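You operate a simulated robot arm through the tools that you are given. There is no shell and no other tool. Be economical: measure what you need, move in short steps, check, and stop when the job is done.

The job below is to be done with a simulated two-armed robot. You get a single attempt, and the scene is never put back.

Task
Shake the jar marked teal in the shaker till it is mixed, then switch off.
Fine: close the hood first and leave it closed; hold both buttons down together; leave the stroke dial and the other jars. Set down upright: what you pick out.

It is judged by the outcome, as a careful person would: the job done as asked, and still so three seconds after it is handed in. It fails if anything else is knocked over, pushed out of place, dropped, spilled or broken.

Robot
Two 7-joint arms with two-finger parallel grippers on one trunk, on a base that drives. Base frame: it is fixed to the floor where the robot stands at the start and does not move with it; the origin is under the middle of the robot, x ahead of it, y to its left, z up; the surface under the hand at the start is at about z = 0.86. Units: m, rad, N and s.
The left shoulder is at the start at [0.07, 0.163, 1.27], the right one opposite. With the tool pointing down near the work surface each hand reaches from about 0.36 to 0.88 m from the robot's upright axis, wherever it stands, measured 20 degrees to its own side. Places, roughly: blue button [0.4, 0.3, 0.9]; clear hood [0.8, 0.5, 1.1]; green button [0.4, 0.7, 0.9]; inside of the orange holder [0.6, 0.5, 0.9]; shaker switch [0.4, 0.5, 0.9]; stroke dial [0.6, 0.2, 0.9]. Payload 3.43 kg a hand.
Tool frame (each hand has its own): the origin (TCP) lies between the finger pads and is the grasp point; the fingertips stand 0.034 m ahead of it; z points along the fingers, y is the line along which they close. The gripper opens to 0.128 m. The fingers are 0.024 m wide and 0.012 m thick; the gripper's body (0.048 by 0.13 m) begins 0.096 m behind the TCP.
Orientation is that of the tool frame in the base frame, as a unit quaternion [x, y, z, w]. With the fingers straight down and closing along the base's y, the tool's x points along the base's -x, its y along +y and its z along -z.

Tools
- The arms move only by the tool move_arm. It takes "left_deltas", "right_deltas" or both (then of equal length, played together; a hand with none holds still); each is text: rows parted by semicolons, each of 7 numbers parted by spaces: the turn, a rotation vector about the base's x, y, z in rad, then the shift along the base's x, y, z in cm, then the gripper command, from -1 (fully open) to 1 (shut), values between in proportion. In form: wx wy wz dx dy dz grip; .... A call has 1 to 10 rows; each row shifts and turns the commanded pose from where the row before left it. A row lasts 0.2 s, in which the tool goes at most 0.05 m and 0.15 rad; a call with a longer step from one row to the next is refused whole, and so is a gripper value outside its range. Where a pose cannot be reached the arm comes as near as it can. A force on the tool above 40 N (or 10 N above the force at the start of the call, whichever is more), or a blocked arm, ends the call early, and 0.2 s more pass. Each finger travels about 0.153 m/s and halts on what it meets, pressing with about 35 N; the grip force reading is that of the motor and also rises with nothing between the fingers. The clock runs only during rows and for 0.2 s after the last one: add rows that do not move to give the fingers time. It gives the time, the measured TCP pose, the force on the tool (base axes), the opening and the grip force at its end, in the units of the frame above (readings bear some noise), with the torque about the TCP (base axes, N m) and any sound that the robot's microphone picked up, and new pictures: "views" is both (left out), scene, wrist or none (wrist: the cameras of the hands that moved).
- Cameras (640 x 400 px; columns grow to the right, rows downward): "scene" is now at [0.1234, 0.0504, 1.5038]; the picture's right is [0.56, -0.83, -0.00], its down [-0.45, -0.30, -0.84] and it looks along [0.70, 0.47, -0.54] (base axes); focal length 214 px, centre (320, 200). "left" rides on the left gripper at [0.076, 0.011, -0.16] in its tool frame; the picture's right is [-0.15, 0.99, 0.00], its down [-0.88, -0.13, -0.46] and it looks along [-0.45, -0.07, 0.89] (tool axes); focal length 234 px, centre (320, 200). "right" rides on the right gripper at [0.076, -0.011, -0.16] in its tool frame; the picture's right is [0.15, 0.99, 0.00], its down [-0.88, 0.13, -0.46] and it looks along [-0.45, 0.07, 0.89] (tool axes); focal length 234 px, centre (320, 200). There is no depth. A picture from a camera that has moved, and an enlarged one, comes with that camera's place and axes in the base frame and with its lens.
- lift_body(by): slides the trunk up (or, below 0, down) by that many m; the arms and the scene camera ride with it, the base frame stays. It gives what a move gives, with no picture.
- roll_base(legs): drives the robot by 1 to 6 legs, each [ahead, left, turn to the left] in m, m and rad, along the robot's own axes; the way and the turn of a leg run together, so that a leg with both is an arc; at most 1.5 m and 3.142 rad a leg. The arms and the cameras ride along, it lands a little off, and it stops where it bumps. It gives what a move gives, and a new picture of the scene camera.
- head_to(pan, tilt): turns the head with the scene camera to pan (to the left, within 1.501 rad either way) and tilt (down, from -0.506 to 1.204), counted from straight ahead of the robot. It gives what a move gives, and a new picture of the scene camera.
- inspect(camera, box): a new picture of the part [left, top, right, bottom] of that camera's present view, enlarged. The clock stands still meanwhile.
- job_done(): hands the job in; it is judged then, once.

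Go step by step. Nothing tells you exact positions but the pictures and the camera data: compare them with the known pose of the tool, close in by small moves and look again before you grip or let go. The budget is 120 turns and 260 pictures, counting those below and the enlarged ones. Unless the task says otherwise, let go and move clear before handing in, and close with one line.

The tools are called after "Request:" by a JSON object that holds its "method" and its "body". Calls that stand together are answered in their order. move_arm: Moves the arms, as the interface text tells. Its arguments: {"type":"object","properties":{"left_deltas":{"type":"string"},"right_deltas":{"type":"string"},"views":{"type":"string","enum":["both","scene","wrist","none"]}},"required":[]} The other tools are called the same way: lift_body (by) slides the trunk up or down; roll_base (legs) drives the base; head_to (pan, tilt) turns the head that bears the scene camera; inspect (camera, box) takes an enlarged picture of a part of a camera's view; job_done () hands the job in.

At the start:

```text
t: 0.0
left_ee_pos: [0.3815, 0.5021, 1.4579]
left_orientation: [0.0, 1.0, 0.0, 0.001]
left_contact_force: [0.3, 0.1, -0.2]
left_torque: [0.03, 0.02, -0.03]
left_grip_width: 0.128
left_finger_force: 0.1
right_ee_pos: [0.4407, 0.0264, 1.3929]
right_orientation: [0.0, 1.0, 0.001, 0.001]
right_contact_force: [0.0, -1.2, 0.2]
right_torque: [0.01, -0.01, -0.01]
right_grip_width: 0.128
right_finger_force: 0.1
trunk travel left (down, up): [-0.75, 0.19]
robot x, y, heading: [-0.0004, 0.0015, -0.002]
head pan, tilt: [0.59, 0.567]
```

scene: 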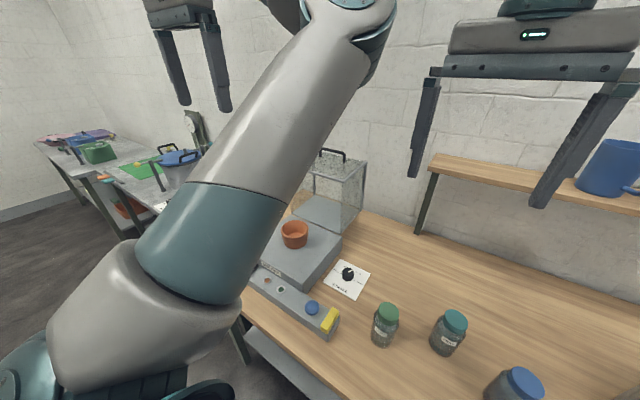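
right: 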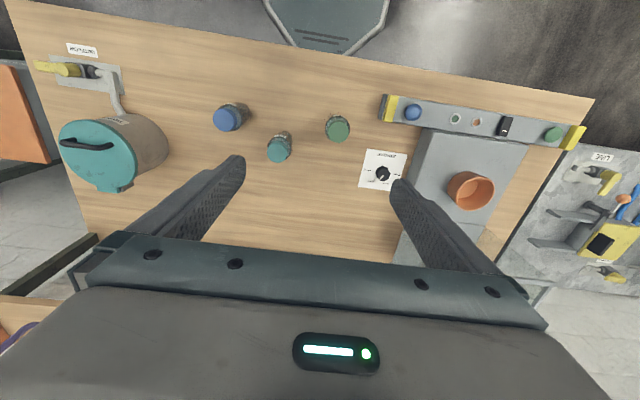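
left: 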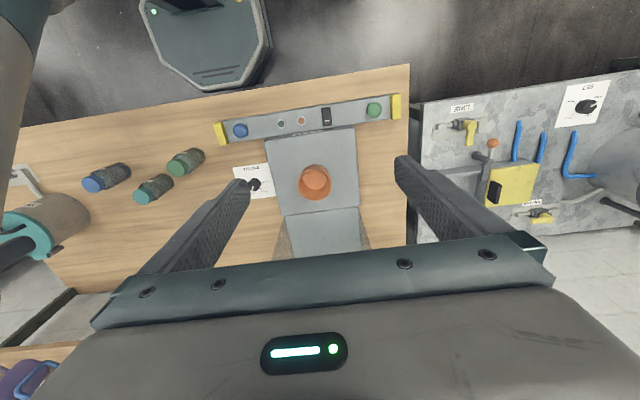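

I see a shaker with an orange holder, an open clear hood behind it, a two-button bar and three jars. I'll enlarge the views to read the labels.

Request:
{"method": "inspect", "body": {"camera": "scene", "box": [340, 280, 580, 400]}}

Request:
{"method": "inspect", "body": {"camera": "right", "box": [200, 80, 600, 280]}}

Request:
{"method": "inspect", "body": {"camera": "scene", "box": [230, 130, 410, 350]}}

Request:
{"method": "inspect", "body": {"camera": "left", "box": [200, 80, 420, 260]}}

```text
2.67 times, centred on (460, 340) of scene
camera zoom: at [0.1234, 0.0504, 1.5038], right [0.56, -0.83, 0.0], down [-0.45, -0.3, -0.84], along [0.7, 0.47, -0.54], focal length 572 px, centre (-53, -173)
```

zoom: 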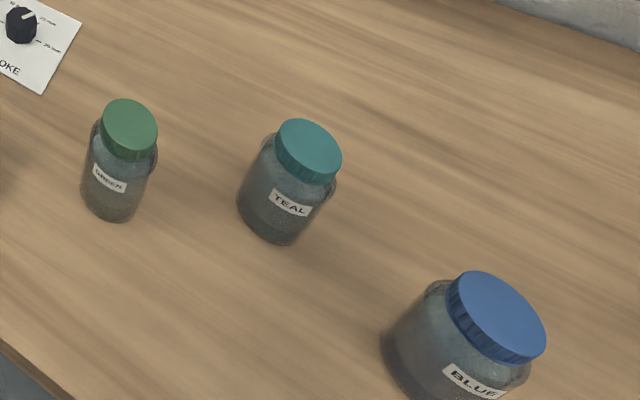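

```text
1.60 times, centred on (400, 180) of right
camera zoom: at [0.3635, 0.0159, 1.5531], right [-0.15, 0.99, 0.0], down [0.88, 0.13, 0.46], along [0.45, 0.07, -0.89], focal length 375 px, centre (192, 232)
```

zoom: 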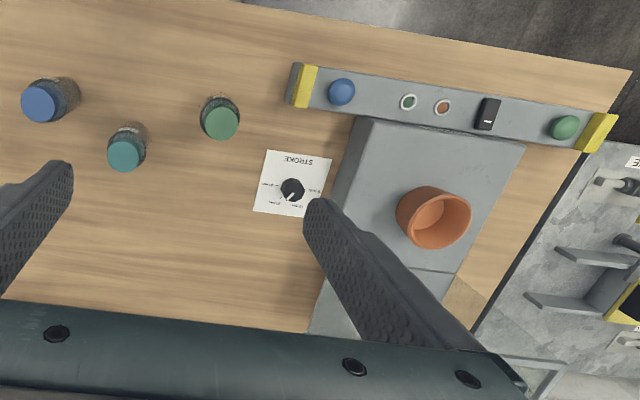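

```text
1.82 times, centred on (320, 240) of scene
camera zoom: at [0.1234, 0.0504, 1.5038], right [0.56, -0.83, 0.0], down [-0.45, -0.3, -0.84], along [0.7, 0.47, -0.54], focal length 390 px, centre (320, 127)
```

zoom: 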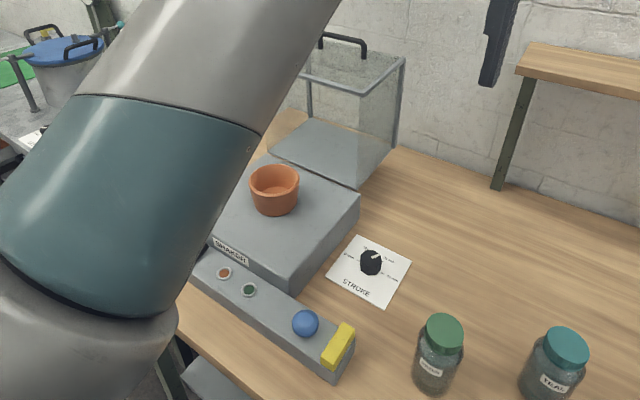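

```text
2.22 times, centred on (310, 170) of left
camera zoom: at [0.3053, 0.5135, 1.6172], right [0.15, 0.99, 0.0], down [0.88, -0.13, 0.46], along [0.45, -0.07, -0.89], focal length 520 px, centre (342, 267)
```

zoom: 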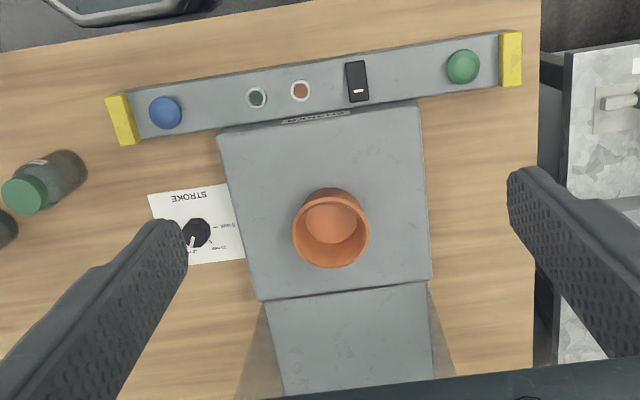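

The middle jar is labelled TEAL and stands near (0.528, -0.062), with its top at about 0.98. I'll bring the right hand above it.

Request:
{"method": "move_arm", "body": {"right_deltas": "0 0 0 1.45 -1.47 -4 -0.6; 0 0 0 1.45 -1.47 -4 -0.6; 0 0 0 1.45 -1.47 -4 -0.6; 0 0 0 1.45 -1.47 -4 -0.6; 0 0 0 1.45 -1.47 -4 -0.6; 0 0 0 1.45 -1.47 -4 -0.6; 0 0 0 0 0 0 -0.6"}}

```text
t: 1.6
left_ee_pos: [0.3828, 0.502, 1.4571]
left_orientation: [0.0, 1.0, 0.001, 0.0]
left_contact_force: [-0.3, 0.3, -0.3]
left_torque: [-0.02, -0.07, -0.02]
left_grip_width: 0.128
left_finger_force: 0.1
right_ee_pos: [0.5272, -0.0618, 1.1526]
right_orientation: [0.001, 1.0, 0.0, 0.001]
right_contact_force: [0.0, 0.7, 0.7]
right_torque: [-0.02, 0.01, 0.04]
right_grip_width: 0.1024
right_finger_force: 0.1
trunk travel left (down, up): [-0.75, 0.19]
robot x, y, heading: [0.003, -0.0012, -0.002]
head pan, tilt: [0.59, 0.567]
camera scene: at [0.1231, 0.051, 1.5038], right [0.56, -0.83, 0.0], down [-0.45, -0.3, -0.84], along [0.7, 0.47, -0.54], focal length 214 px, centre (320, 200)
camera right: at [0.4502, -0.0716, 1.3137], right [-0.15, 0.99, 0.0], down [0.88, 0.13, 0.46], along [0.45, 0.07, -0.89], focal length 234 px, centre (320, 200)
```

scene: 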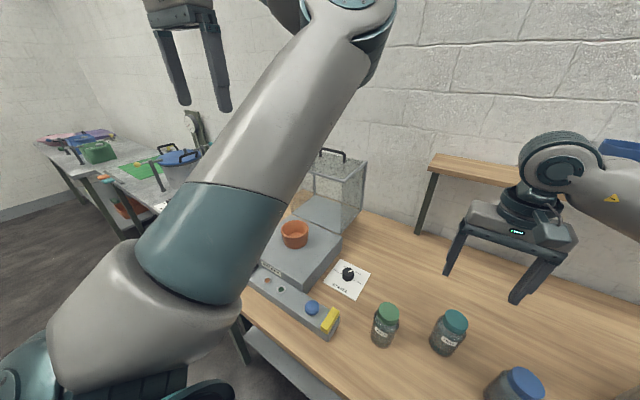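
right: 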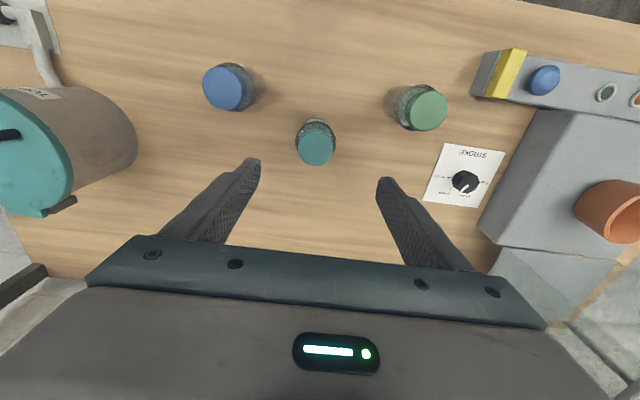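

The teal jar is at about (0.541, -0.065) with its lid top near 0.97. I'll correct sideways and go partly down.

Request:
{"method": "move_arm", "body": {"right_deltas": "0 0 0 1.4 -0.3 -3 -0.6; 0 0 0 0 0 -4 -0.6; 0 0 0 0 0 -4 -0.6; 0 0 0 0 0 -3 -0.6; 0 0 0 0 0 0 -0.6"}}

Request:
{"method": "inspect", "body": {"camera": "scene", "box": [380, 220, 580, 400]}}

```text
t: 2.8
left_ee_pos: [0.3817, 0.5023, 1.4566]
left_orientation: [0.0, 1.0, -0.001, 0.0]
left_contact_force: [-0.7, 0.1, -1.0]
left_torque: [-0.01, -0.02, 0.0]
left_grip_width: 0.1282
left_finger_force: 0.0
right_ee_pos: [0.5403, -0.0641, 1.013]
right_orientation: [0.0, 1.0, 0.002, 0.001]
right_contact_force: [0.1, 0.3, 0.0]
right_torque: [0.0, -0.04, 0.01]
right_grip_width: 0.1025
right_finger_force: 0.0
trunk travel left (down, up): [-0.75, 0.19]
robot x, y, heading: [-0.0021, -0.0035, -0.007]
head pan, tilt: [0.59, 0.567]
camera scene: at [0.123, 0.0507, 1.5038], right [0.56, -0.83, 0.0], down [-0.45, -0.3, -0.84], along [0.7, 0.47, -0.54], focal length 214 px, centre (320, 200)
camera right: at [0.4638, -0.0751, 1.1732], right [-0.15, 0.99, 0.0], down [0.88, 0.13, 0.46], along [0.45, 0.07, -0.89], focal length 234 px, centre (320, 200)
```

scene: 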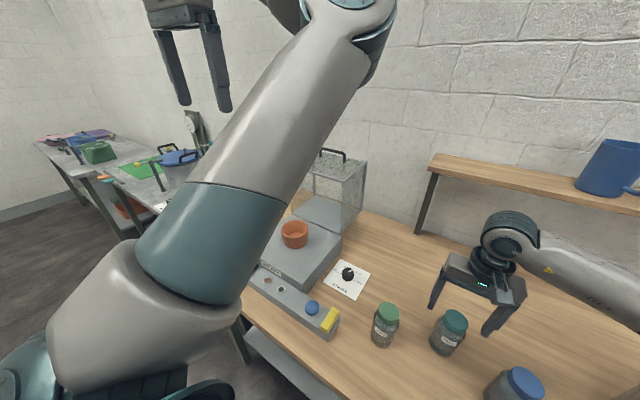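
right: 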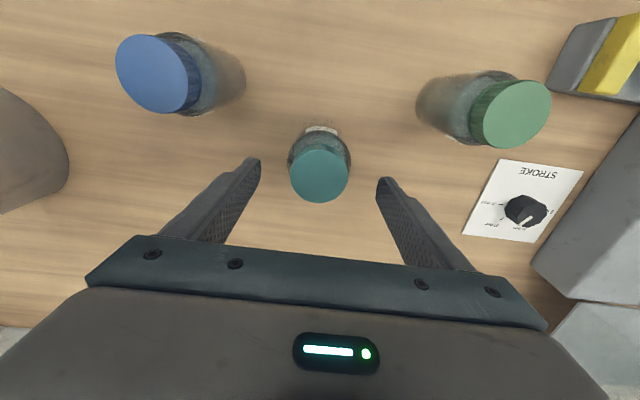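

```text
2.22 times, centred on (480, 310) of scene
camera zoom: at [0.123, 0.0507, 1.5038], right [0.56, -0.83, 0.0], down [-0.45, -0.3, -0.84], along [0.7, 0.47, -0.54], focal length 477 px, centre (-36, -44)
```

zoom: 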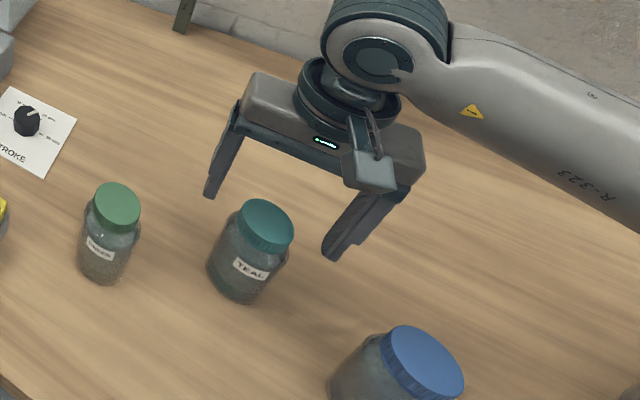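

Aligned with the jar at (0.541, -0.064). I'll descend and grip.

Request:
{"method": "move_arm", "body": {"right_deltas": "0 0 0 0.1 0 -4 -0.6; 0 0 0 0 0 -3 -0.6; 0 0 0 0 0 0 -0.6; 0 0 0 0 0 0 0.1; 0 0 0 0 0 0 0.6; 0 0 0 0 0 0 0.6"}}

```text
t: 4.2
left_ee_pos: [0.3822, 0.5015, 1.4566]
left_orientation: [0.0, 1.0, 0.0, 0.0]
left_contact_force: [-0.2, -0.5, 0.5]
left_torque: [0.0, -0.02, 0.0]
left_grip_width: 0.128
left_finger_force: 0.1
right_ee_pos: [0.5413, -0.0657, 0.943]
right_orientation: [0.0, 1.0, 0.001, 0.0]
right_contact_force: [-0.7, -0.6, 0.9]
right_torque: [-0.13, 0.02, -0.05]
right_grip_width: 0.063
right_finger_force: 35.0
trunk travel left (down, up): [-0.75, 0.19]
robot x, y, heading: [0.0005, 0.0011, -0.001]
head pan, tilt: [0.59, 0.567]
camera scene: at [0.1233, 0.0502, 1.5038], right [0.56, -0.83, 0.0], down [-0.45, -0.3, -0.84], along [0.7, 0.47, -0.54], focal length 214 px, centre (320, 200)
camera right: at [0.4649, -0.0756, 1.1031], right [-0.15, 0.99, 0.0], down [0.88, 0.13, 0.46], along [0.45, 0.07, -0.89], focal length 234 px, centre (320, 200)
```

scene: 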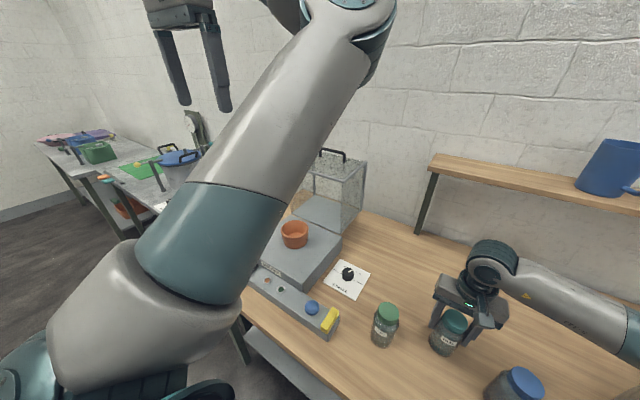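
right: 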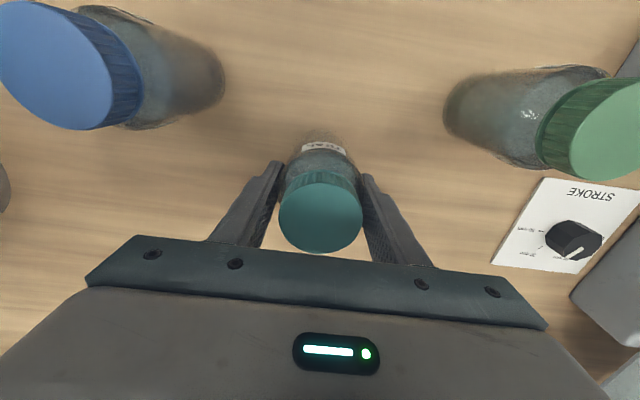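

The jar is held at 0.063 m wide. I'll lift it straight up.

Request:
{"method": "move_arm", "body": {"right_deltas": "0 0 0 0 0 2 0.6; 0 0 0 0 0 4 0.6; 0 0 0 0 0 4 0.6; 0 0 0 0 0 4 0.6; 0 0 0 0 0 4 0.6; 0 0 0 0 0 4 0.6; 0 0 0 0 0 3 0.6; 0 0 0 0 0 0 0.6"}}

```text
t: 6.0
left_ee_pos: [0.383, 0.5027, 1.4581]
left_orientation: [0.001, 1.0, 0.0, 0.001]
left_contact_force: [0.7, 0.0, 0.7]
left_torque: [0.03, 0.03, 0.0]
left_grip_width: 0.1277
left_finger_force: 0.0
right_ee_pos: [0.5431, -0.0651, 1.193]
right_orientation: [0.0, 1.0, 0.002, 0.0]
right_contact_force: [0.5, 0.1, -3.8]
right_torque: [0.02, 0.02, -0.01]
right_grip_width: 0.0631
right_finger_force: 34.6
trunk travel left (down, up): [-0.75, 0.19]
robot x, y, heading: [-0.0021, -0.0001, 0.003]
head pan, tilt: [0.59, 0.567]
camera scene: at [0.1241, 0.0501, 1.5037], right [0.56, -0.83, 0.0], down [-0.45, -0.3, -0.84], along [0.7, 0.47, -0.54], focal length 214 px, centre (320, 200)
camera right: at [0.4657, -0.0756, 1.3528], right [-0.15, 0.99, 0.0], down [0.88, 0.13, 0.46], along [0.45, 0.07, -0.89], focal length 234 px, centre (320, 200)
```

scene: 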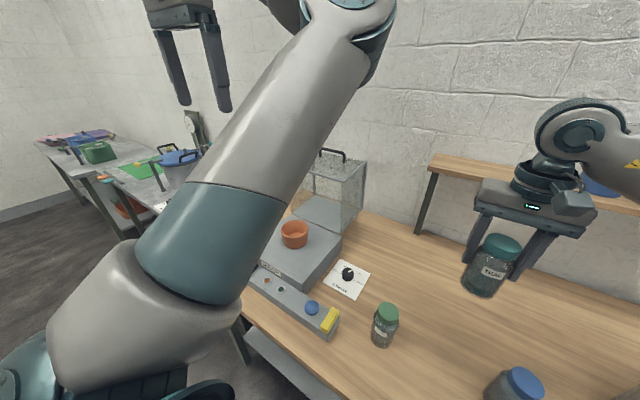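
right: 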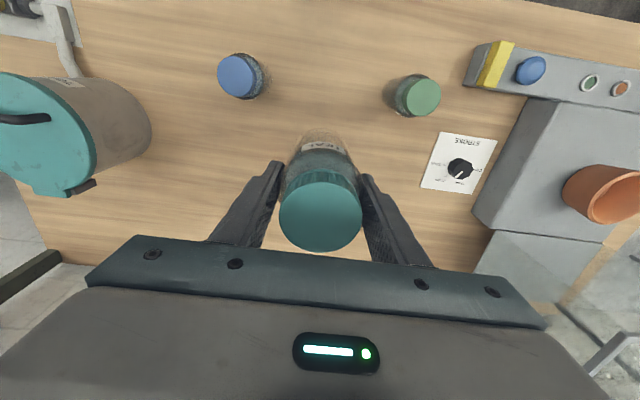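

The jar is clear of the table. I'll drive the base about 0.45 m to the left so it faces the shaker, and the hand passes well above the bar in front of the hood.

Request:
{"method": "roll_base", "body": {"legs": [[0, 0.45, 0]]}}

```text
t: 8.7
left_ee_pos: [0.3831, 0.9477, 1.4592]
left_orientation: [0.0, 1.0, 0.001, 0.0]
left_contact_force: [-0.1, -0.1, 0.0]
left_torque: [0.0, -0.02, 0.0]
left_grip_width: 0.1282
left_finger_force: 0.1
right_ee_pos: [0.5439, 0.3806, 1.1922]
right_orientation: [0.001, 1.0, 0.002, 0.0]
right_contact_force: [0.1, -0.5, -3.0]
right_torque: [0.02, -0.03, 0.01]
right_grip_width: 0.0625
right_finger_force: 35.0
trunk travel left (down, up): [-0.75, 0.19]
robot x, y, heading: [0.0009, 0.4468, -0.004]
head pan, tilt: [0.59, 0.567]
camera scene: at [0.1242, 0.4968, 1.5038], right [0.56, -0.83, 0.0], down [-0.45, -0.3, -0.84], along [0.7, 0.47, -0.54], focal length 214 px, centre (320, 200)
```

scene: 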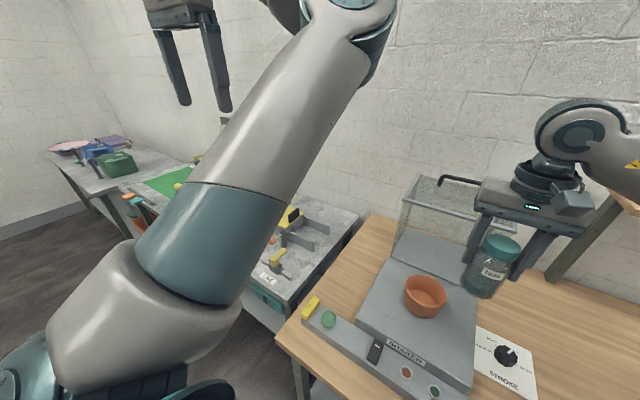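

Now I'll turn the head towards the shaker to see it unobstructed.

Request:
{"method": "head_to", "body": {"pan": 0.05, "tilt": 0.75}}

Request:
{"method": "inspect", "body": {"camera": "scene", "box": [200, 60, 440, 300]}}

Request:
{"method": "inspect", "body": {"camera": "right", "box": [300, 0, 640, 400]}}

```text
t: 9.7
left_ee_pos: [0.383, 0.9488, 1.4578]
left_orientation: [0.001, 1.0, 0.0, 0.0]
left_contact_force: [-0.3, 1.0, 0.1]
left_torque: [0.02, -0.02, -0.03]
left_grip_width: 0.1282
left_finger_force: 0.1
right_ee_pos: [0.5425, 0.3822, 1.1936]
right_orientation: [0.0, 1.0, 0.001, 0.0]
right_contact_force: [0.2, -0.3, -3.7]
right_torque: [-0.01, -0.01, 0.0]
right_grip_width: 0.0628
right_finger_force: 35.2
trunk travel left (down, up): [-0.75, 0.19]
robot x, y, heading: [0.0002, 0.4467, -0.007]
head pan, tilt: [0.051, 0.75]
camera scene: at [0.1327, 0.4522, 1.4879], right [0.05, -1.0, 0.0], down [-0.68, -0.03, -0.73], along [0.73, 0.04, -0.68], focal length 214 px, centre (320, 200)
```

scene: 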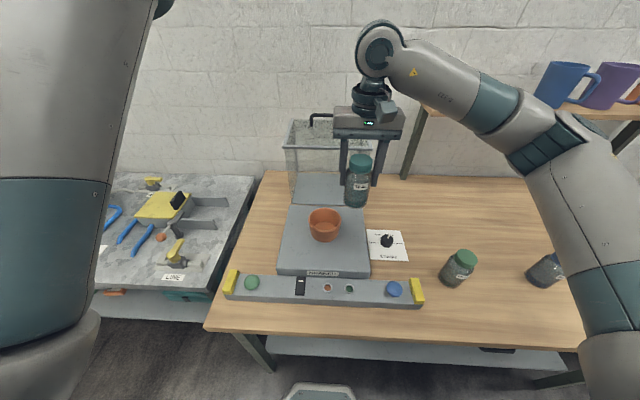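

```text
1.67 times, centred on (320, 180) of scene
camera zoom: at [0.1327, 0.4522, 1.4879], right [0.05, -1.0, 0.0], down [-0.68, -0.03, -0.73], along [0.73, 0.04, -0.68], focal length 358 px, centre (320, 233)
```

zoom: 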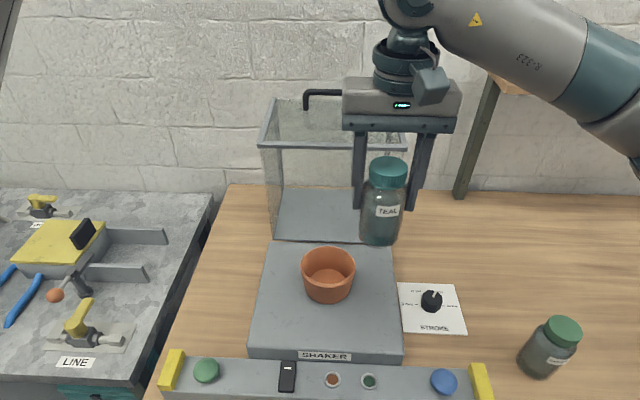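

```text
1.00 times, centred on (470, 200) of right (not enlarged: the box is as wide or as high as the picture)
camera zoom: at [0.4657, 0.3713, 1.3526], right [-0.14, 0.99, 0.0], down [0.88, 0.13, 0.46], along [0.45, 0.07, -0.89], focal length 234 px, centre (170, 200)
```

zoom: 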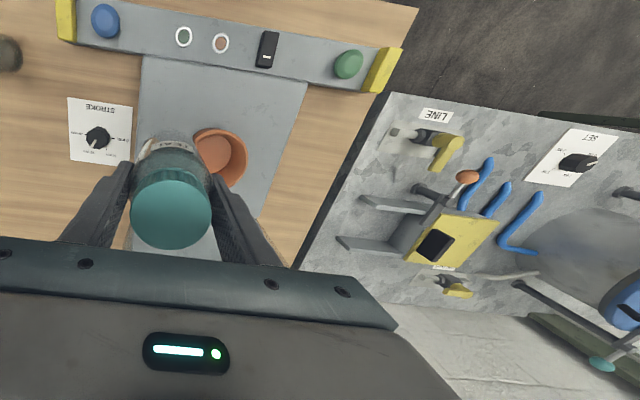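

The holder's rim centre works out at about (0.568, 0.460), with the rim near z 0.995. I'll bring the jar over it at the present height and check.

Request:
{"method": "move_arm", "body": {"right_deltas": "0 0 0 1.3 3.9 0 0.6; 0 0 0 1.25 3.9 0 0.6; 0 0 0 0 0 -2 0.6; 0 0 0 0 0 -2 0.6; 0 0 0 0 0 0 0.6"}}

Request:
{"method": "inspect", "body": {"camera": "scene", "box": [250, 90, 410, 310]}}

```text
t: 10.9
left_ee_pos: [0.3832, 0.9503, 1.4584]
left_orientation: [0.001, 1.0, 0.001, 0.0]
left_contact_force: [0.0, 0.9, 0.2]
left_torque: [-0.01, -0.04, -0.03]
left_grip_width: 0.1277
left_finger_force: 0.0
right_ee_pos: [0.5676, 0.4607, 1.1524]
right_orientation: [0.001, 1.0, 0.0, 0.001]
right_contact_force: [0.3, -0.6, -3.3]
right_torque: [0.01, -0.01, -0.01]
right_grip_width: 0.0625
right_finger_force: 35.0
trunk travel left (down, up): [-0.75, 0.19]
robot x, y, heading: [0.0048, 0.4489, -0.003]
head pan, tilt: [0.051, 0.75]
camera scene: at [0.1325, 0.4536, 1.4879], right [0.05, -1.0, 0.0], down [-0.68, -0.03, -0.73], along [0.73, 0.04, -0.68], focal length 214 px, centre (320, 200)
camera right: at [0.4916, 0.4506, 1.313], right [-0.14, 0.99, 0.0], down [0.88, 0.13, 0.46], along [0.45, 0.07, -0.89], focal length 234 px, centre (320, 200)
```

scene: 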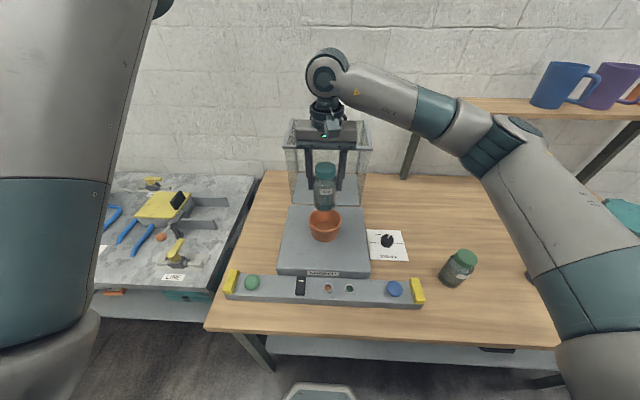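
right: 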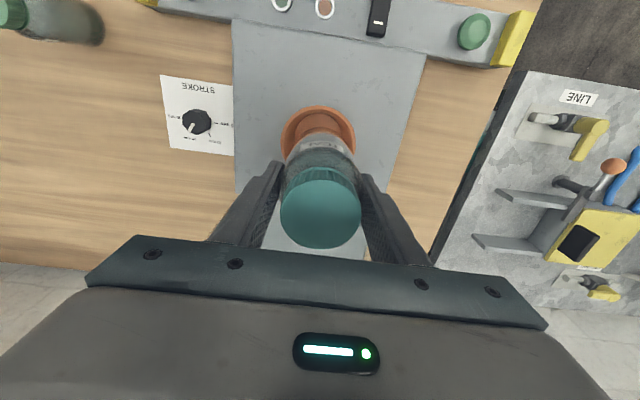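

```text
1.82 times, centred on (330, 200) of scene
camera zoom: at [0.1325, 0.4536, 1.4879], right [0.05, -1.0, 0.0], down [-0.68, -0.03, -0.73], along [0.73, 0.04, -0.68], focal length 390 px, centre (302, 200)
```

zoom: 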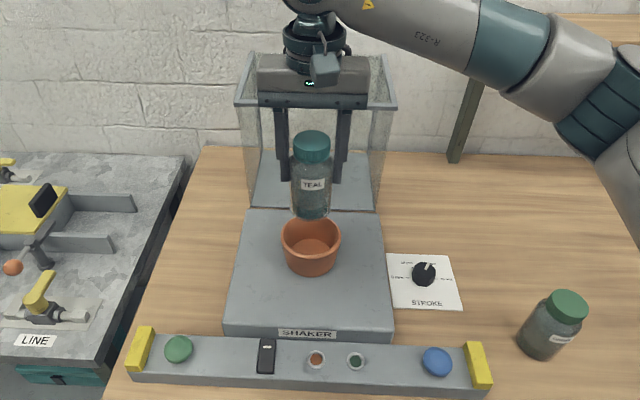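

The rim centre estimates agree at (0.567, 0.460), and the jar is above it. I'll lower it until it is just inside the rim.

Request:
{"method": "move_arm", "body": {"right_deltas": "0 0 0 0 0 -3 0.6; 0 0 0 0 0 -3 0.6; 0 0 0 0 0 -2 0.6; 0 0 0 0 0 -1.5 0.6; 0 0 0 0 0 0 0.6"}}

Request:
{"method": "inspect", "body": {"camera": "scene", "box": [280, 150, 380, 280]}}

```text
t: 12.1
left_ee_pos: [0.3844, 0.9501, 1.4576]
left_orientation: [0.001, 1.0, 0.0, 0.0]
left_contact_force: [-0.3, 0.1, 1.0]
left_torque: [0.0, -0.04, -0.02]
left_grip_width: 0.1281
left_finger_force: 0.0
right_ee_pos: [0.5699, 0.4601, 1.0582]
right_orientation: [0.001, 1.0, 0.0, 0.0]
right_contact_force: [0.7, 0.1, -2.9]
right_torque: [-0.04, -0.08, -0.02]
right_grip_width: 0.0625
right_finger_force: 34.7
trunk travel left (down, up): [-0.75, 0.19]
robot x, y, heading: [0.0026, 0.4474, -0.002]
head pan, tilt: [0.051, 0.75]
camera scene: at [0.1325, 0.4526, 1.4879], right [0.05, -1.0, 0.0], down [-0.68, -0.03, -0.73], along [0.73, 0.04, -0.68], focal length 214 px, centre (320, 200)
camera right: at [0.4917, 0.4501, 1.2176], right [-0.14, 0.99, 0.0], down [0.88, 0.13, 0.46], along [0.45, 0.07, -0.89], focal length 234 px, centre (320, 200)
```

scene: 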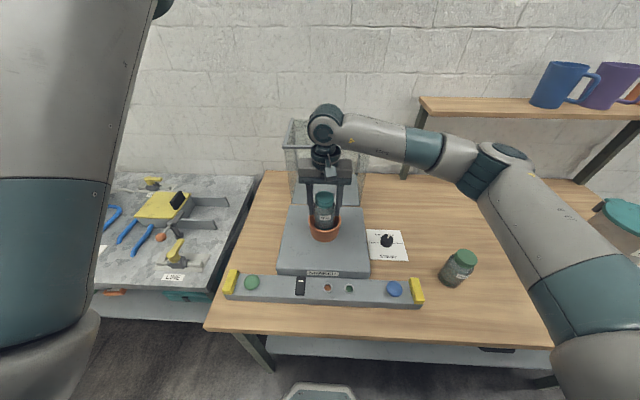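
right: 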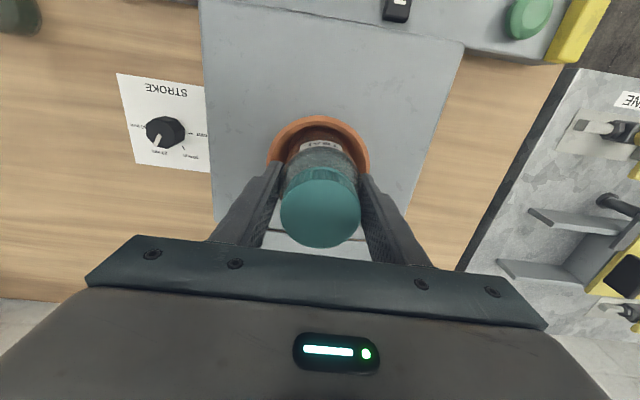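

```text
3.08 times, centred on (330, 215) of scene
camera zoom: at [0.1325, 0.4526, 1.4879], right [0.05, -1.0, 0.0], down [-0.68, -0.03, -0.73], along [0.73, 0.04, -0.68], focal length 660 px, centre (289, 154)
```

zoom: 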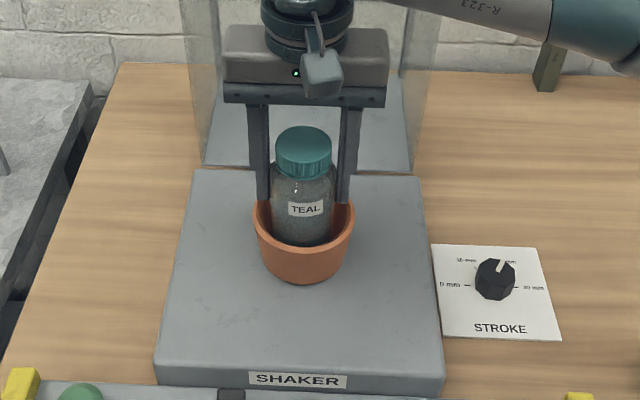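

The jar is inside the cup and centred. I'll lower it gently in half-centimetre steps, watching for contact.

Request:
{"method": "move_arm", "body": {"right_deltas": "0 0 0 0 0 -0.5 0.6; 0 0 0 0 0 -0.5 0.6; 0 0 0 0 0 -0.5 0.6; 0 0 0 0 0 -0.5 0.6; 0 0 0 0 0 0 0.6", "views": "wrist"}}

Request:
{"method": "inspect", "body": {"camera": "scene", "box": [280, 150, 380, 280]}}

```text
t: 13.3
left_ee_pos: [0.3845, 0.9494, 1.4575]
left_orientation: [0.0, 1.0, 0.0, -0.001]
left_contact_force: [0.3, 0.4, -0.1]
left_torque: [0.01, 0.01, -0.03]
left_grip_width: 0.128
left_finger_force: 0.1
right_ee_pos: [0.5687, 0.4598, 1.0373]
right_orientation: [0.001, 1.0, 0.0, 0.0]
right_contact_force: [4.3, 0.1, -1.8]
right_torque: [0.01, -0.32, 0.01]
right_grip_width: 0.0623
right_finger_force: 35.2
trunk travel left (down, up): [-0.75, 0.19]
robot x, y, heading: [0.0021, 0.4475, 0.001]
head pan, tilt: [0.051, 0.75]
camera right: at [0.492, 0.4497, 1.1973], right [-0.14, 0.99, 0.0], down [0.88, 0.13, 0.46], along [0.45, 0.07, -0.89], focal length 234 px, centre (320, 200)
```

right: 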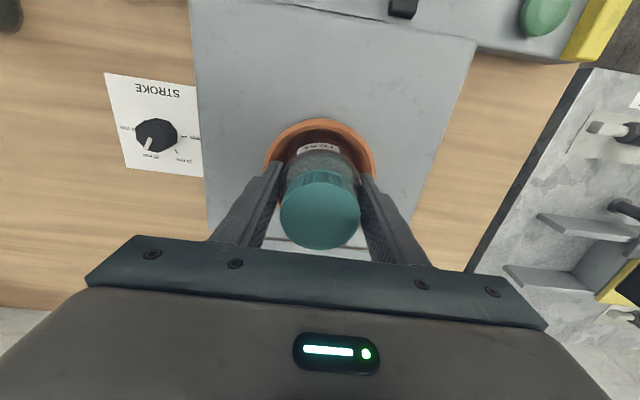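

```text
3.08 times, centred on (330, 215) of scene
camera zoom: at [0.1332, 0.4524, 1.4878], right [0.05, -1.0, 0.0], down [-0.68, -0.03, -0.73], along [0.73, 0.04, -0.68], focal length 660 px, centre (289, 154)
```

zoom: 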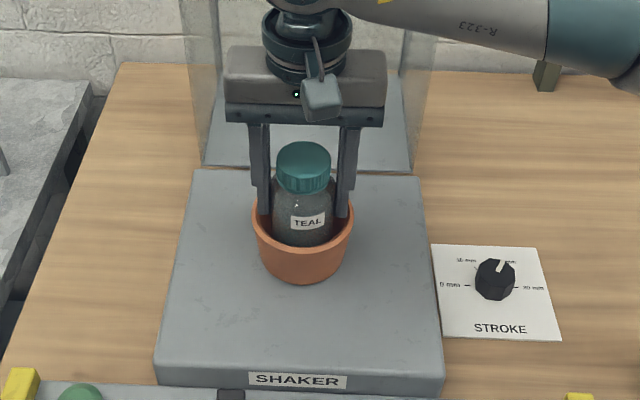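

There is a side force at the jar's bottom from the near wall of the cup, so I'll shift slightly away from it and continue down.

Request:
{"method": "move_arm", "body": {"right_deltas": "0 0 0 0.4 0 0 0.6; 0 0 0 0 0 0 0.6", "views": "none"}}

```text
t: 13.9
left_ee_pos: [0.3842, 0.9499, 1.4577]
left_orientation: [0.001, 1.0, 0.0, 0.0]
left_contact_force: [-0.2, -0.9, 0.4]
left_torque: [0.0, -0.02, -0.01]
left_grip_width: 0.1282
left_finger_force: 0.1
right_ee_pos: [0.5715, 0.4599, 1.0361]
right_orientation: [0.0, 1.0, 0.001, 0.0]
right_contact_force: [0.2, 0.1, -4.5]
right_torque: [0.04, -0.03, 0.0]
right_grip_width: 0.0621
right_finger_force: 35.2
trunk travel left (down, up): [-0.75, 0.19]
robot x, y, heading: [0.0012, 0.4498, -0.001]
head pan, tilt: [0.051, 0.75]
```

Request:
{"method": "move_arm", "body": {"right_deltas": "0 0 0 0.1 0 -0.4 0.6; 0 0 0 0 0 -0.3 0.6; 0 0 0 0 0 0 0.6", "views": "none"}}

```text
t: 14.7
left_ee_pos: [0.3806, 0.9493, 1.4579]
left_orientation: [0.001, 1.0, 0.0, 0.001]
left_contact_force: [0.4, -0.7, -0.2]
left_torque: [-0.01, 0.03, 0.0]
left_grip_width: 0.1279
left_finger_force: 0.2
right_ee_pos: [0.5727, 0.4594, 1.0327]
right_orientation: [0.001, 1.0, 0.001, 0.003]
right_contact_force: [1.4, -0.4, 22.9]
right_torque: [-0.38, -0.08, 0.1]
right_grip_width: 0.0621
right_finger_force: 35.0
trunk travel left (down, up): [-0.75, 0.19]
robot x, y, heading: [-0.0022, 0.4461, -0.001]
head pan, tilt: [0.051, 0.75]
```

Vertical contact now. I'll look closely before releasing.

Request:
{"method": "inspect", "body": {"camera": "scene", "box": [295, 180, 355, 250]}}

Request:
{"method": "inspect", "body": {"camera": "right", "box": [220, 90, 420, 260]}}

```text
5.71 times, centred on (325, 215) of scene
camera zoom: at [0.1298, 0.4524, 1.4884], right [0.05, -1.0, 0.0], down [-0.68, -0.03, -0.73], along [0.73, 0.04, -0.68], focal length 1226 px, centre (291, 114)
```

zoom: 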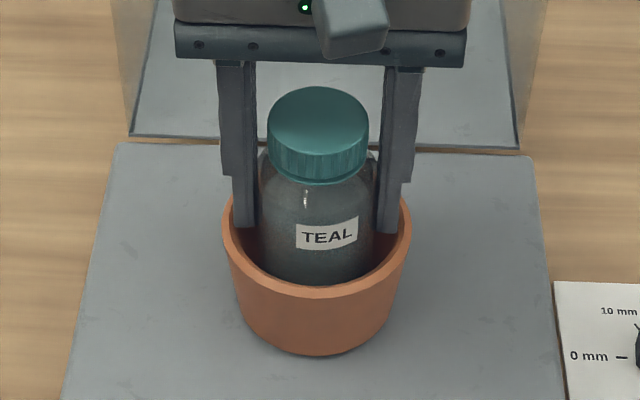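

```text
2.35 times, centred on (320, 175) of right
camera zoom: at [0.4941, 0.4496, 1.1928], right [-0.14, 0.99, 0.0], down [0.88, 0.13, 0.46], along [0.46, 0.07, -0.89], focal length 551 px, centre (320, 259)
```

zoom: 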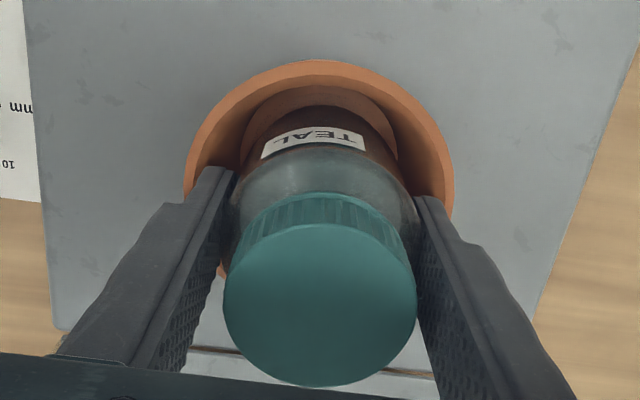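

Request:
{"method": "move_arm", "body": {"right_deltas": "0 0 0 0 0 0.5 0.6; 0 0 0 -0.2 0 0 0.6; 0 0 0 0 0 0 0.6", "views": "none"}}

Request:
{"method": "inspect", "body": {"camera": "right", "box": [220, 90, 420, 260]}}

```text
t: 15.5
left_ee_pos: [0.384, 0.9487, 1.4572]
left_orientation: [0.001, 1.0, 0.0, 0.0]
left_contact_force: [0.4, 1.0, 0.2]
left_torque: [0.01, -0.04, 0.02]
left_grip_width: 0.128
left_finger_force: 0.0
right_ee_pos: [0.5713, 0.4591, 1.0342]
right_orientation: [0.001, 1.0, 0.0, -0.001]
right_contact_force: [0.3, -0.5, -3.9]
right_torque: [-0.03, -0.02, -0.02]
right_grip_width: 0.062
right_finger_force: 34.9
trunk travel left (down, up): [-0.75, 0.19]
robot x, y, heading: [-0.001, 0.4435, 0.002]
head pan, tilt: [0.051, 0.75]
```

```text
2.35 times, centred on (320, 175) of right
camera zoom: at [0.4942, 0.4496, 1.1948], right [-0.14, 0.99, 0.0], down [0.88, 0.13, 0.45], along [0.45, 0.07, -0.89], focal length 551 px, centre (320, 259)
```

zoom: 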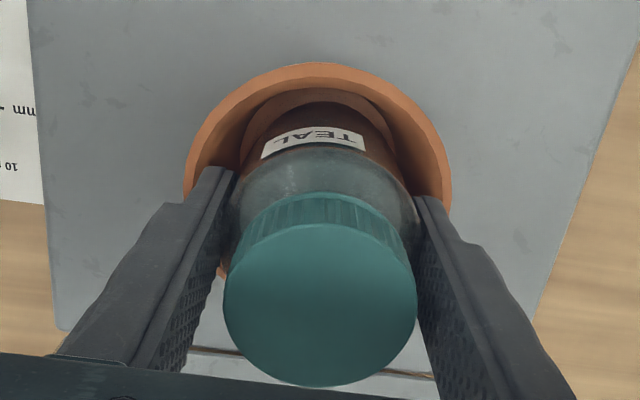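

It hangs free and the contact height matches the cup floor. I'll set it down gently and loosen the fingers just slightly, because the rim is close.

Request:
{"method": "move_arm", "body": {"right_deltas": "0 0 0 -0.1 0 -0.2 0.6; 0 0 0 0 0 -0.2 0.6; 0 0 0 0 0 0 0.6", "views": "none"}}

```text
t: 16.3
left_ee_pos: [0.3828, 0.9496, 1.457]
left_orientation: [0.001, 1.0, 0.0, 0.0]
left_contact_force: [-0.4, 0.1, -0.9]
left_torque: [-0.01, 0.04, -0.02]
left_grip_width: 0.1278
left_finger_force: 0.1
right_ee_pos: [0.5696, 0.4604, 1.0329]
right_orientation: [0.002, 1.0, 0.002, 0.002]
right_contact_force: [2.5, -0.8, 11.1]
right_torque: [-0.35, -0.36, 0.08]
right_grip_width: 0.0621
right_finger_force: 35.0
trunk travel left (down, up): [-0.75, 0.19]
robot x, y, heading: [-0.0026, 0.4455, 0.007]
head pan, tilt: [0.051, 0.75]
```

Request:
{"method": "move_arm", "body": {"right_deltas": "0 0 0 0 0 0 0.0; 0 0 0 0 0 0 -0.05; 0 0 0 0 0 0 -0.05", "views": "none"}}

Request:
{"method": "inspect", "body": {"camera": "right", "box": [220, 90, 420, 260]}}

Request:
{"method": "inspect", "body": {"camera": "scene", "box": [295, 180, 355, 250]}}

```text
t: 17.1
left_ee_pos: [0.3828, 0.95, 1.4583]
left_orientation: [0.001, 1.0, 0.0, 0.0]
left_contact_force: [0.9, 0.4, 0.7]
left_torque: [0.04, 0.05, -0.02]
left_grip_width: 0.1281
left_finger_force: 0.0
right_ee_pos: [0.5692, 0.4606, 1.0325]
right_orientation: [0.002, 1.0, 0.002, 0.002]
right_contact_force: [6.4, 1.4, 19.9]
right_torque: [-0.71, -0.18, 0.28]
right_grip_width: 0.0669
right_finger_force: 0.1
trunk travel left (down, up): [-0.75, 0.19]
robot x, y, heading: [-0.0035, 0.4515, -0.003]
head pan, tilt: [0.051, 0.75]
```

```text
2.35 times, centred on (320, 175) of right
camera zoom: at [0.4923, 0.4498, 1.1927], right [-0.14, 0.99, 0.0], down [0.88, 0.13, 0.46], along [0.45, 0.07, -0.89], focal length 551 px, centre (320, 259)
```

zoom: 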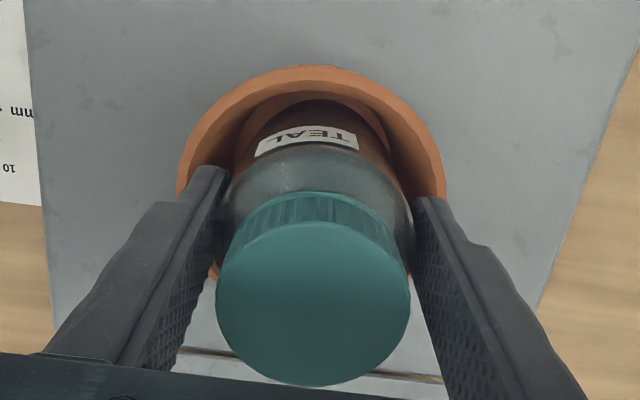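

```text
5.71 times, centred on (325, 215) of scene
camera zoom: at [0.1314, 0.4527, 1.4882], right [0.05, -1.0, 0.0], down [-0.68, -0.03, -0.73], along [0.73, 0.04, -0.68], focal length 1226 px, centre (291, 114)
```

zoom: 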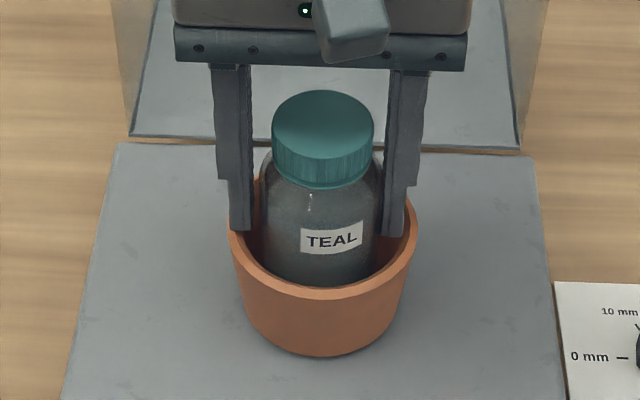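

The jar is released and a fingertip is resting on the rim. I'll raise the hand straight up with the fingers loose.

Request:
{"method": "move_arm", "body": {"right_deltas": "0 0 0 0 0 0.5 -0.05; 0 0 0 0 0.1 1.0 -0.08; 0 0 0 0 0 0 -0.1", "views": "wrist"}}

Request:
{"method": "inspect", "body": {"camera": "scene", "box": [295, 180, 355, 250]}}

```text
t: 17.9
left_ee_pos: [0.3838, 0.9496, 1.4569]
left_orientation: [0.0, 1.0, -0.001, 0.0]
left_contact_force: [-0.4, -0.2, -0.1]
left_torque: [-0.03, 0.02, 0.02]
left_grip_width: 0.128
left_finger_force: 0.0
right_ee_pos: [0.5697, 0.46, 1.0454]
right_orientation: [0.0, 1.0, 0.001, 0.0]
right_contact_force: [1.1, 1.0, -0.7]
right_torque: [0.01, 0.05, 0.0]
right_grip_width: 0.0705
right_finger_force: 0.0
trunk travel left (down, up): [-0.75, 0.19]
robot x, y, heading: [0.0013, 0.4481, -0.002]
head pan, tilt: [0.051, 0.75]
camera right: at [0.4926, 0.4505, 1.2064], right [-0.14, 0.99, 0.0], down [0.88, 0.13, 0.46], along [0.45, 0.07, -0.89], focal length 234 px, centre (320, 200)
```

right: 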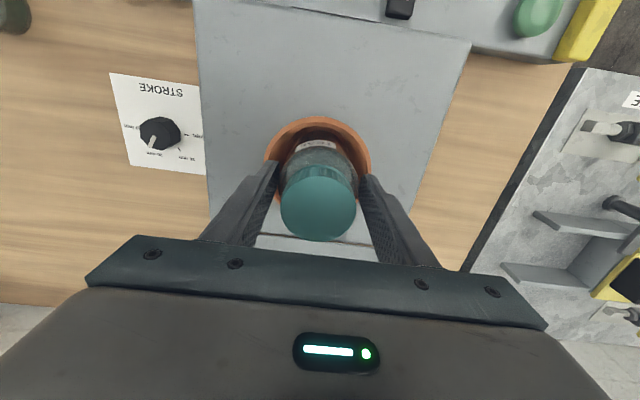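

```text
5.71 times, centred on (325, 215) of scene
camera zoom: at [0.1326, 0.4525, 1.4878], right [0.05, -1.0, 0.0], down [-0.68, -0.03, -0.73], along [0.73, 0.04, -0.68], focal length 1226 px, centre (291, 114)
```

zoom: 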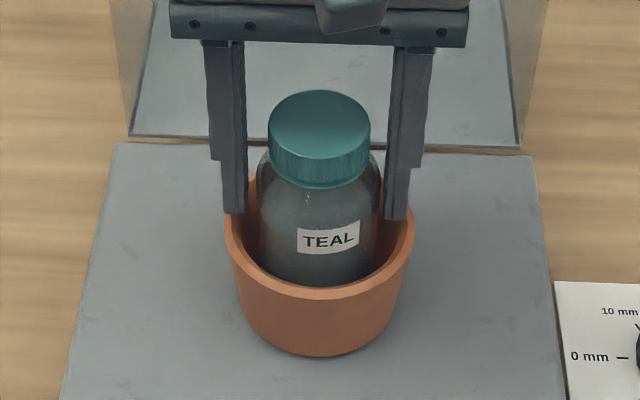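

The jar stands upright in the holder. I'll retreat up and to the right, clear of the hood.

Request:
{"method": "move_arm", "body": {"right_deltas": "0 0 0 0 0 3 -0.2; 0 0 0 0 0 4 -0.2; 0 0 0 0 0 4 -0.2; 0 0 0 0 0 4 -0.2; 0 0 0 0 0 4 -0.2; 0 0 0 -3 -3 2 -0.2; 0 0 0 -3 -4 0 -0.2; 0 0 0 -2 -4 0 -0.2; 0 0 0 0 -5 0 -0.2; 0 0 0 0 -5 0 -0.2", "views": "scene"}}

Request:
{"method": "inspect", "body": {"camera": "scene", "box": [240, 90, 420, 300]}}

Request:
{"method": "inspect", "body": {"camera": "scene", "box": [265, 105, 385, 215]}}

```text
t: 20.1
left_ee_pos: [0.3822, 0.9458, 1.4584]
left_orientation: [0.0, 1.0, 0.002, 0.0]
left_contact_force: [0.0, -0.1, 0.4]
left_torque: [0.04, -0.05, 0.03]
left_grip_width: 0.128
left_finger_force: 0.0
right_ee_pos: [0.4895, 0.2455, 1.2575]
right_orientation: [0.001, 1.0, 0.002, 0.001]
right_contact_force: [0.1, -0.6, -0.2]
right_torque: [0.03, -0.03, -0.01]
right_grip_width: 0.0769
right_finger_force: 0.0
trunk travel left (down, up): [-0.75, 0.19]
robot x, y, heading: [0.0012, 0.4478, 0.002]
head pan, tilt: [0.051, 0.75]
camera scene: at [0.1312, 0.4491, 1.4881], right [0.05, -1.0, 0.0], down [-0.68, -0.03, -0.73], along [0.73, 0.04, -0.68], focal length 214 px, centre (320, 200)
```

scene: 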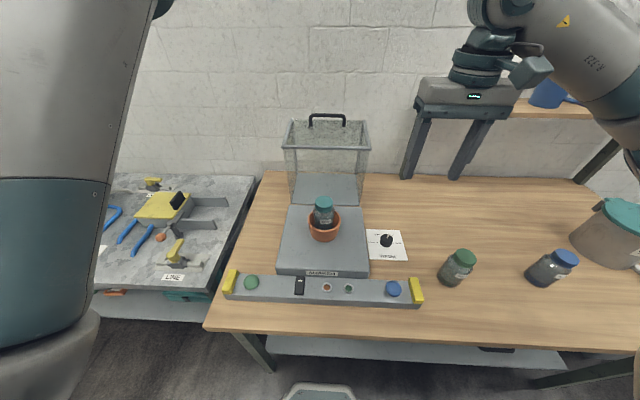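

```text
1.90 times, centred on (330, 195) of scene
camera zoom: at [0.1312, 0.4491, 1.4881], right [0.05, -1.0, 0.0], down [-0.68, -0.03, -0.73], along [0.73, 0.04, -0.68], focal length 408 px, centre (301, 210)
```

zoom: 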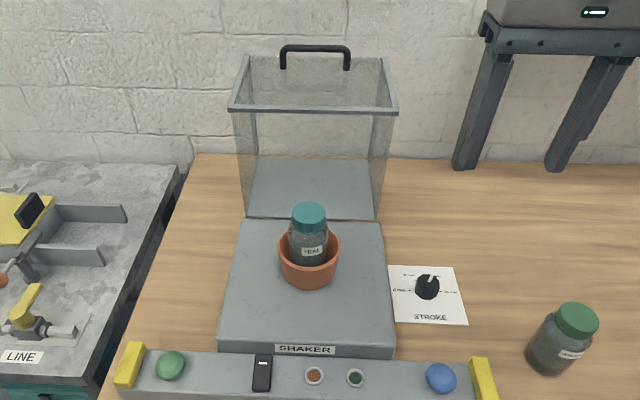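

```text
3.64 times, centred on (325, 160) of scene
camera zoom: at [0.1312, 0.4491, 1.4881], right [0.05, -1.0, 0.0], down [-0.68, -0.03, -0.73], along [0.73, 0.04, -0.68], focal length 780 px, centre (302, 346)
```

zoom: 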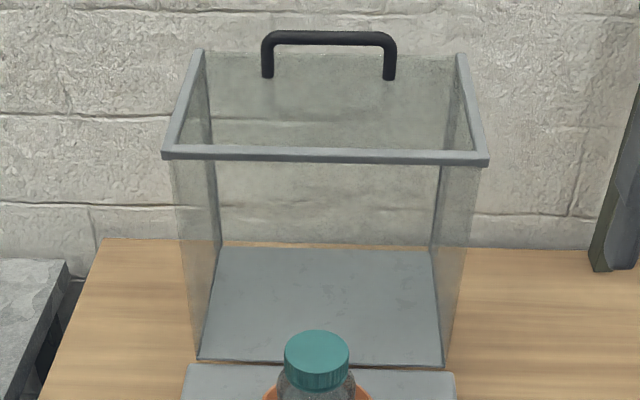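

The hood looks like either a hinged or a sliding box. I'll tilt the right hand forward to use its camera for a second view of the mechanism.

Request:
{"method": "move_arm", "body": {"right_deltas": "0 -0.15 0 2 -2 0 -0.2; 0 -0.15 0 2 -2 0 -0.2; 0 -0.15 0 2 -2 0 -0.2; 0 -0.15 0 0 0 0 -0.2; 0 -0.15 0 0 0 0 -0.2; 0 0 0.15 0 0 0 -0.2; 0 0 0.15 0 0 0 -0.2; 0 0 0 0 0 0 -0.2", "views": "wrist"}}

```text
t: 21.9
left_ee_pos: [0.3835, 0.9494, 1.4577]
left_orientation: [0.0, 1.0, -0.001, 0.0]
left_contact_force: [0.0, 0.1, -0.6]
left_torque: [-0.06, -0.02, -0.03]
left_grip_width: 0.1278
left_finger_force: 0.1
right_ee_pos: [0.5495, 0.1905, 1.2571]
right_orientation: [-0.139, 0.92, 0.056, 0.363]
right_contact_force: [0.0, 0.2, -0.5]
right_torque: [0.01, -0.03, -0.05]
right_grip_width: 0.0768
right_finger_force: 0.1
trunk travel left (down, up): [-0.75, 0.19]
robot x, y, heading: [0.0, 0.4455, -0.004]
head pan, tilt: [0.051, 0.75]
camera right: at [0.3951, 0.133, 1.3226], right [-0.4, 0.91, -0.1], down [0.28, 0.22, 0.93], along [0.87, 0.34, -0.34], focal length 234 px, centre (320, 200)
```

right: 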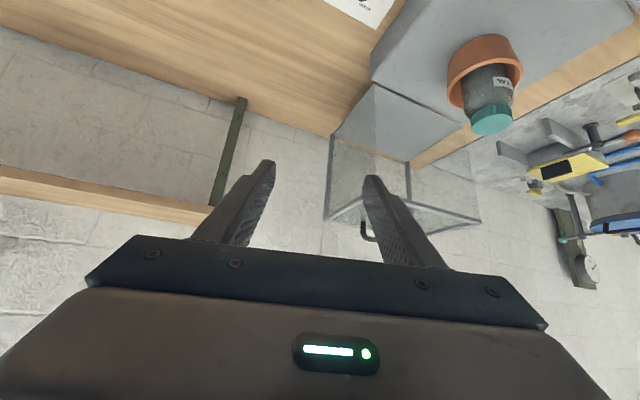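

Request:
{"method": "inspect", "body": {"camera": "right", "box": [300, 50, 520, 260]}}

```text
1.90 times, centred on (410, 155) of right
camera zoom: at [0.3951, 0.133, 1.3226], right [-0.4, 0.91, -0.1], down [0.28, 0.22, 0.93], along [0.87, 0.34, -0.34], focal length 446 px, centre (149, 286)
```

zoom: 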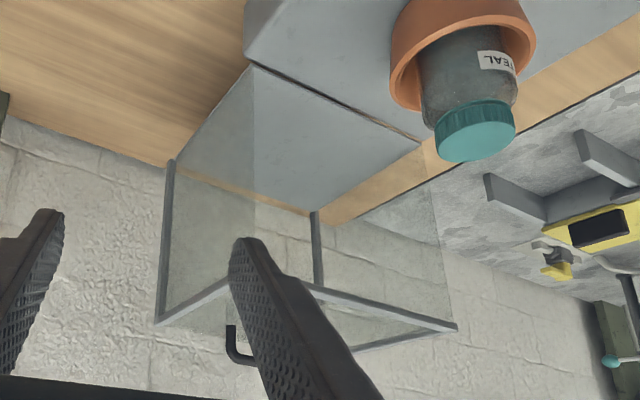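

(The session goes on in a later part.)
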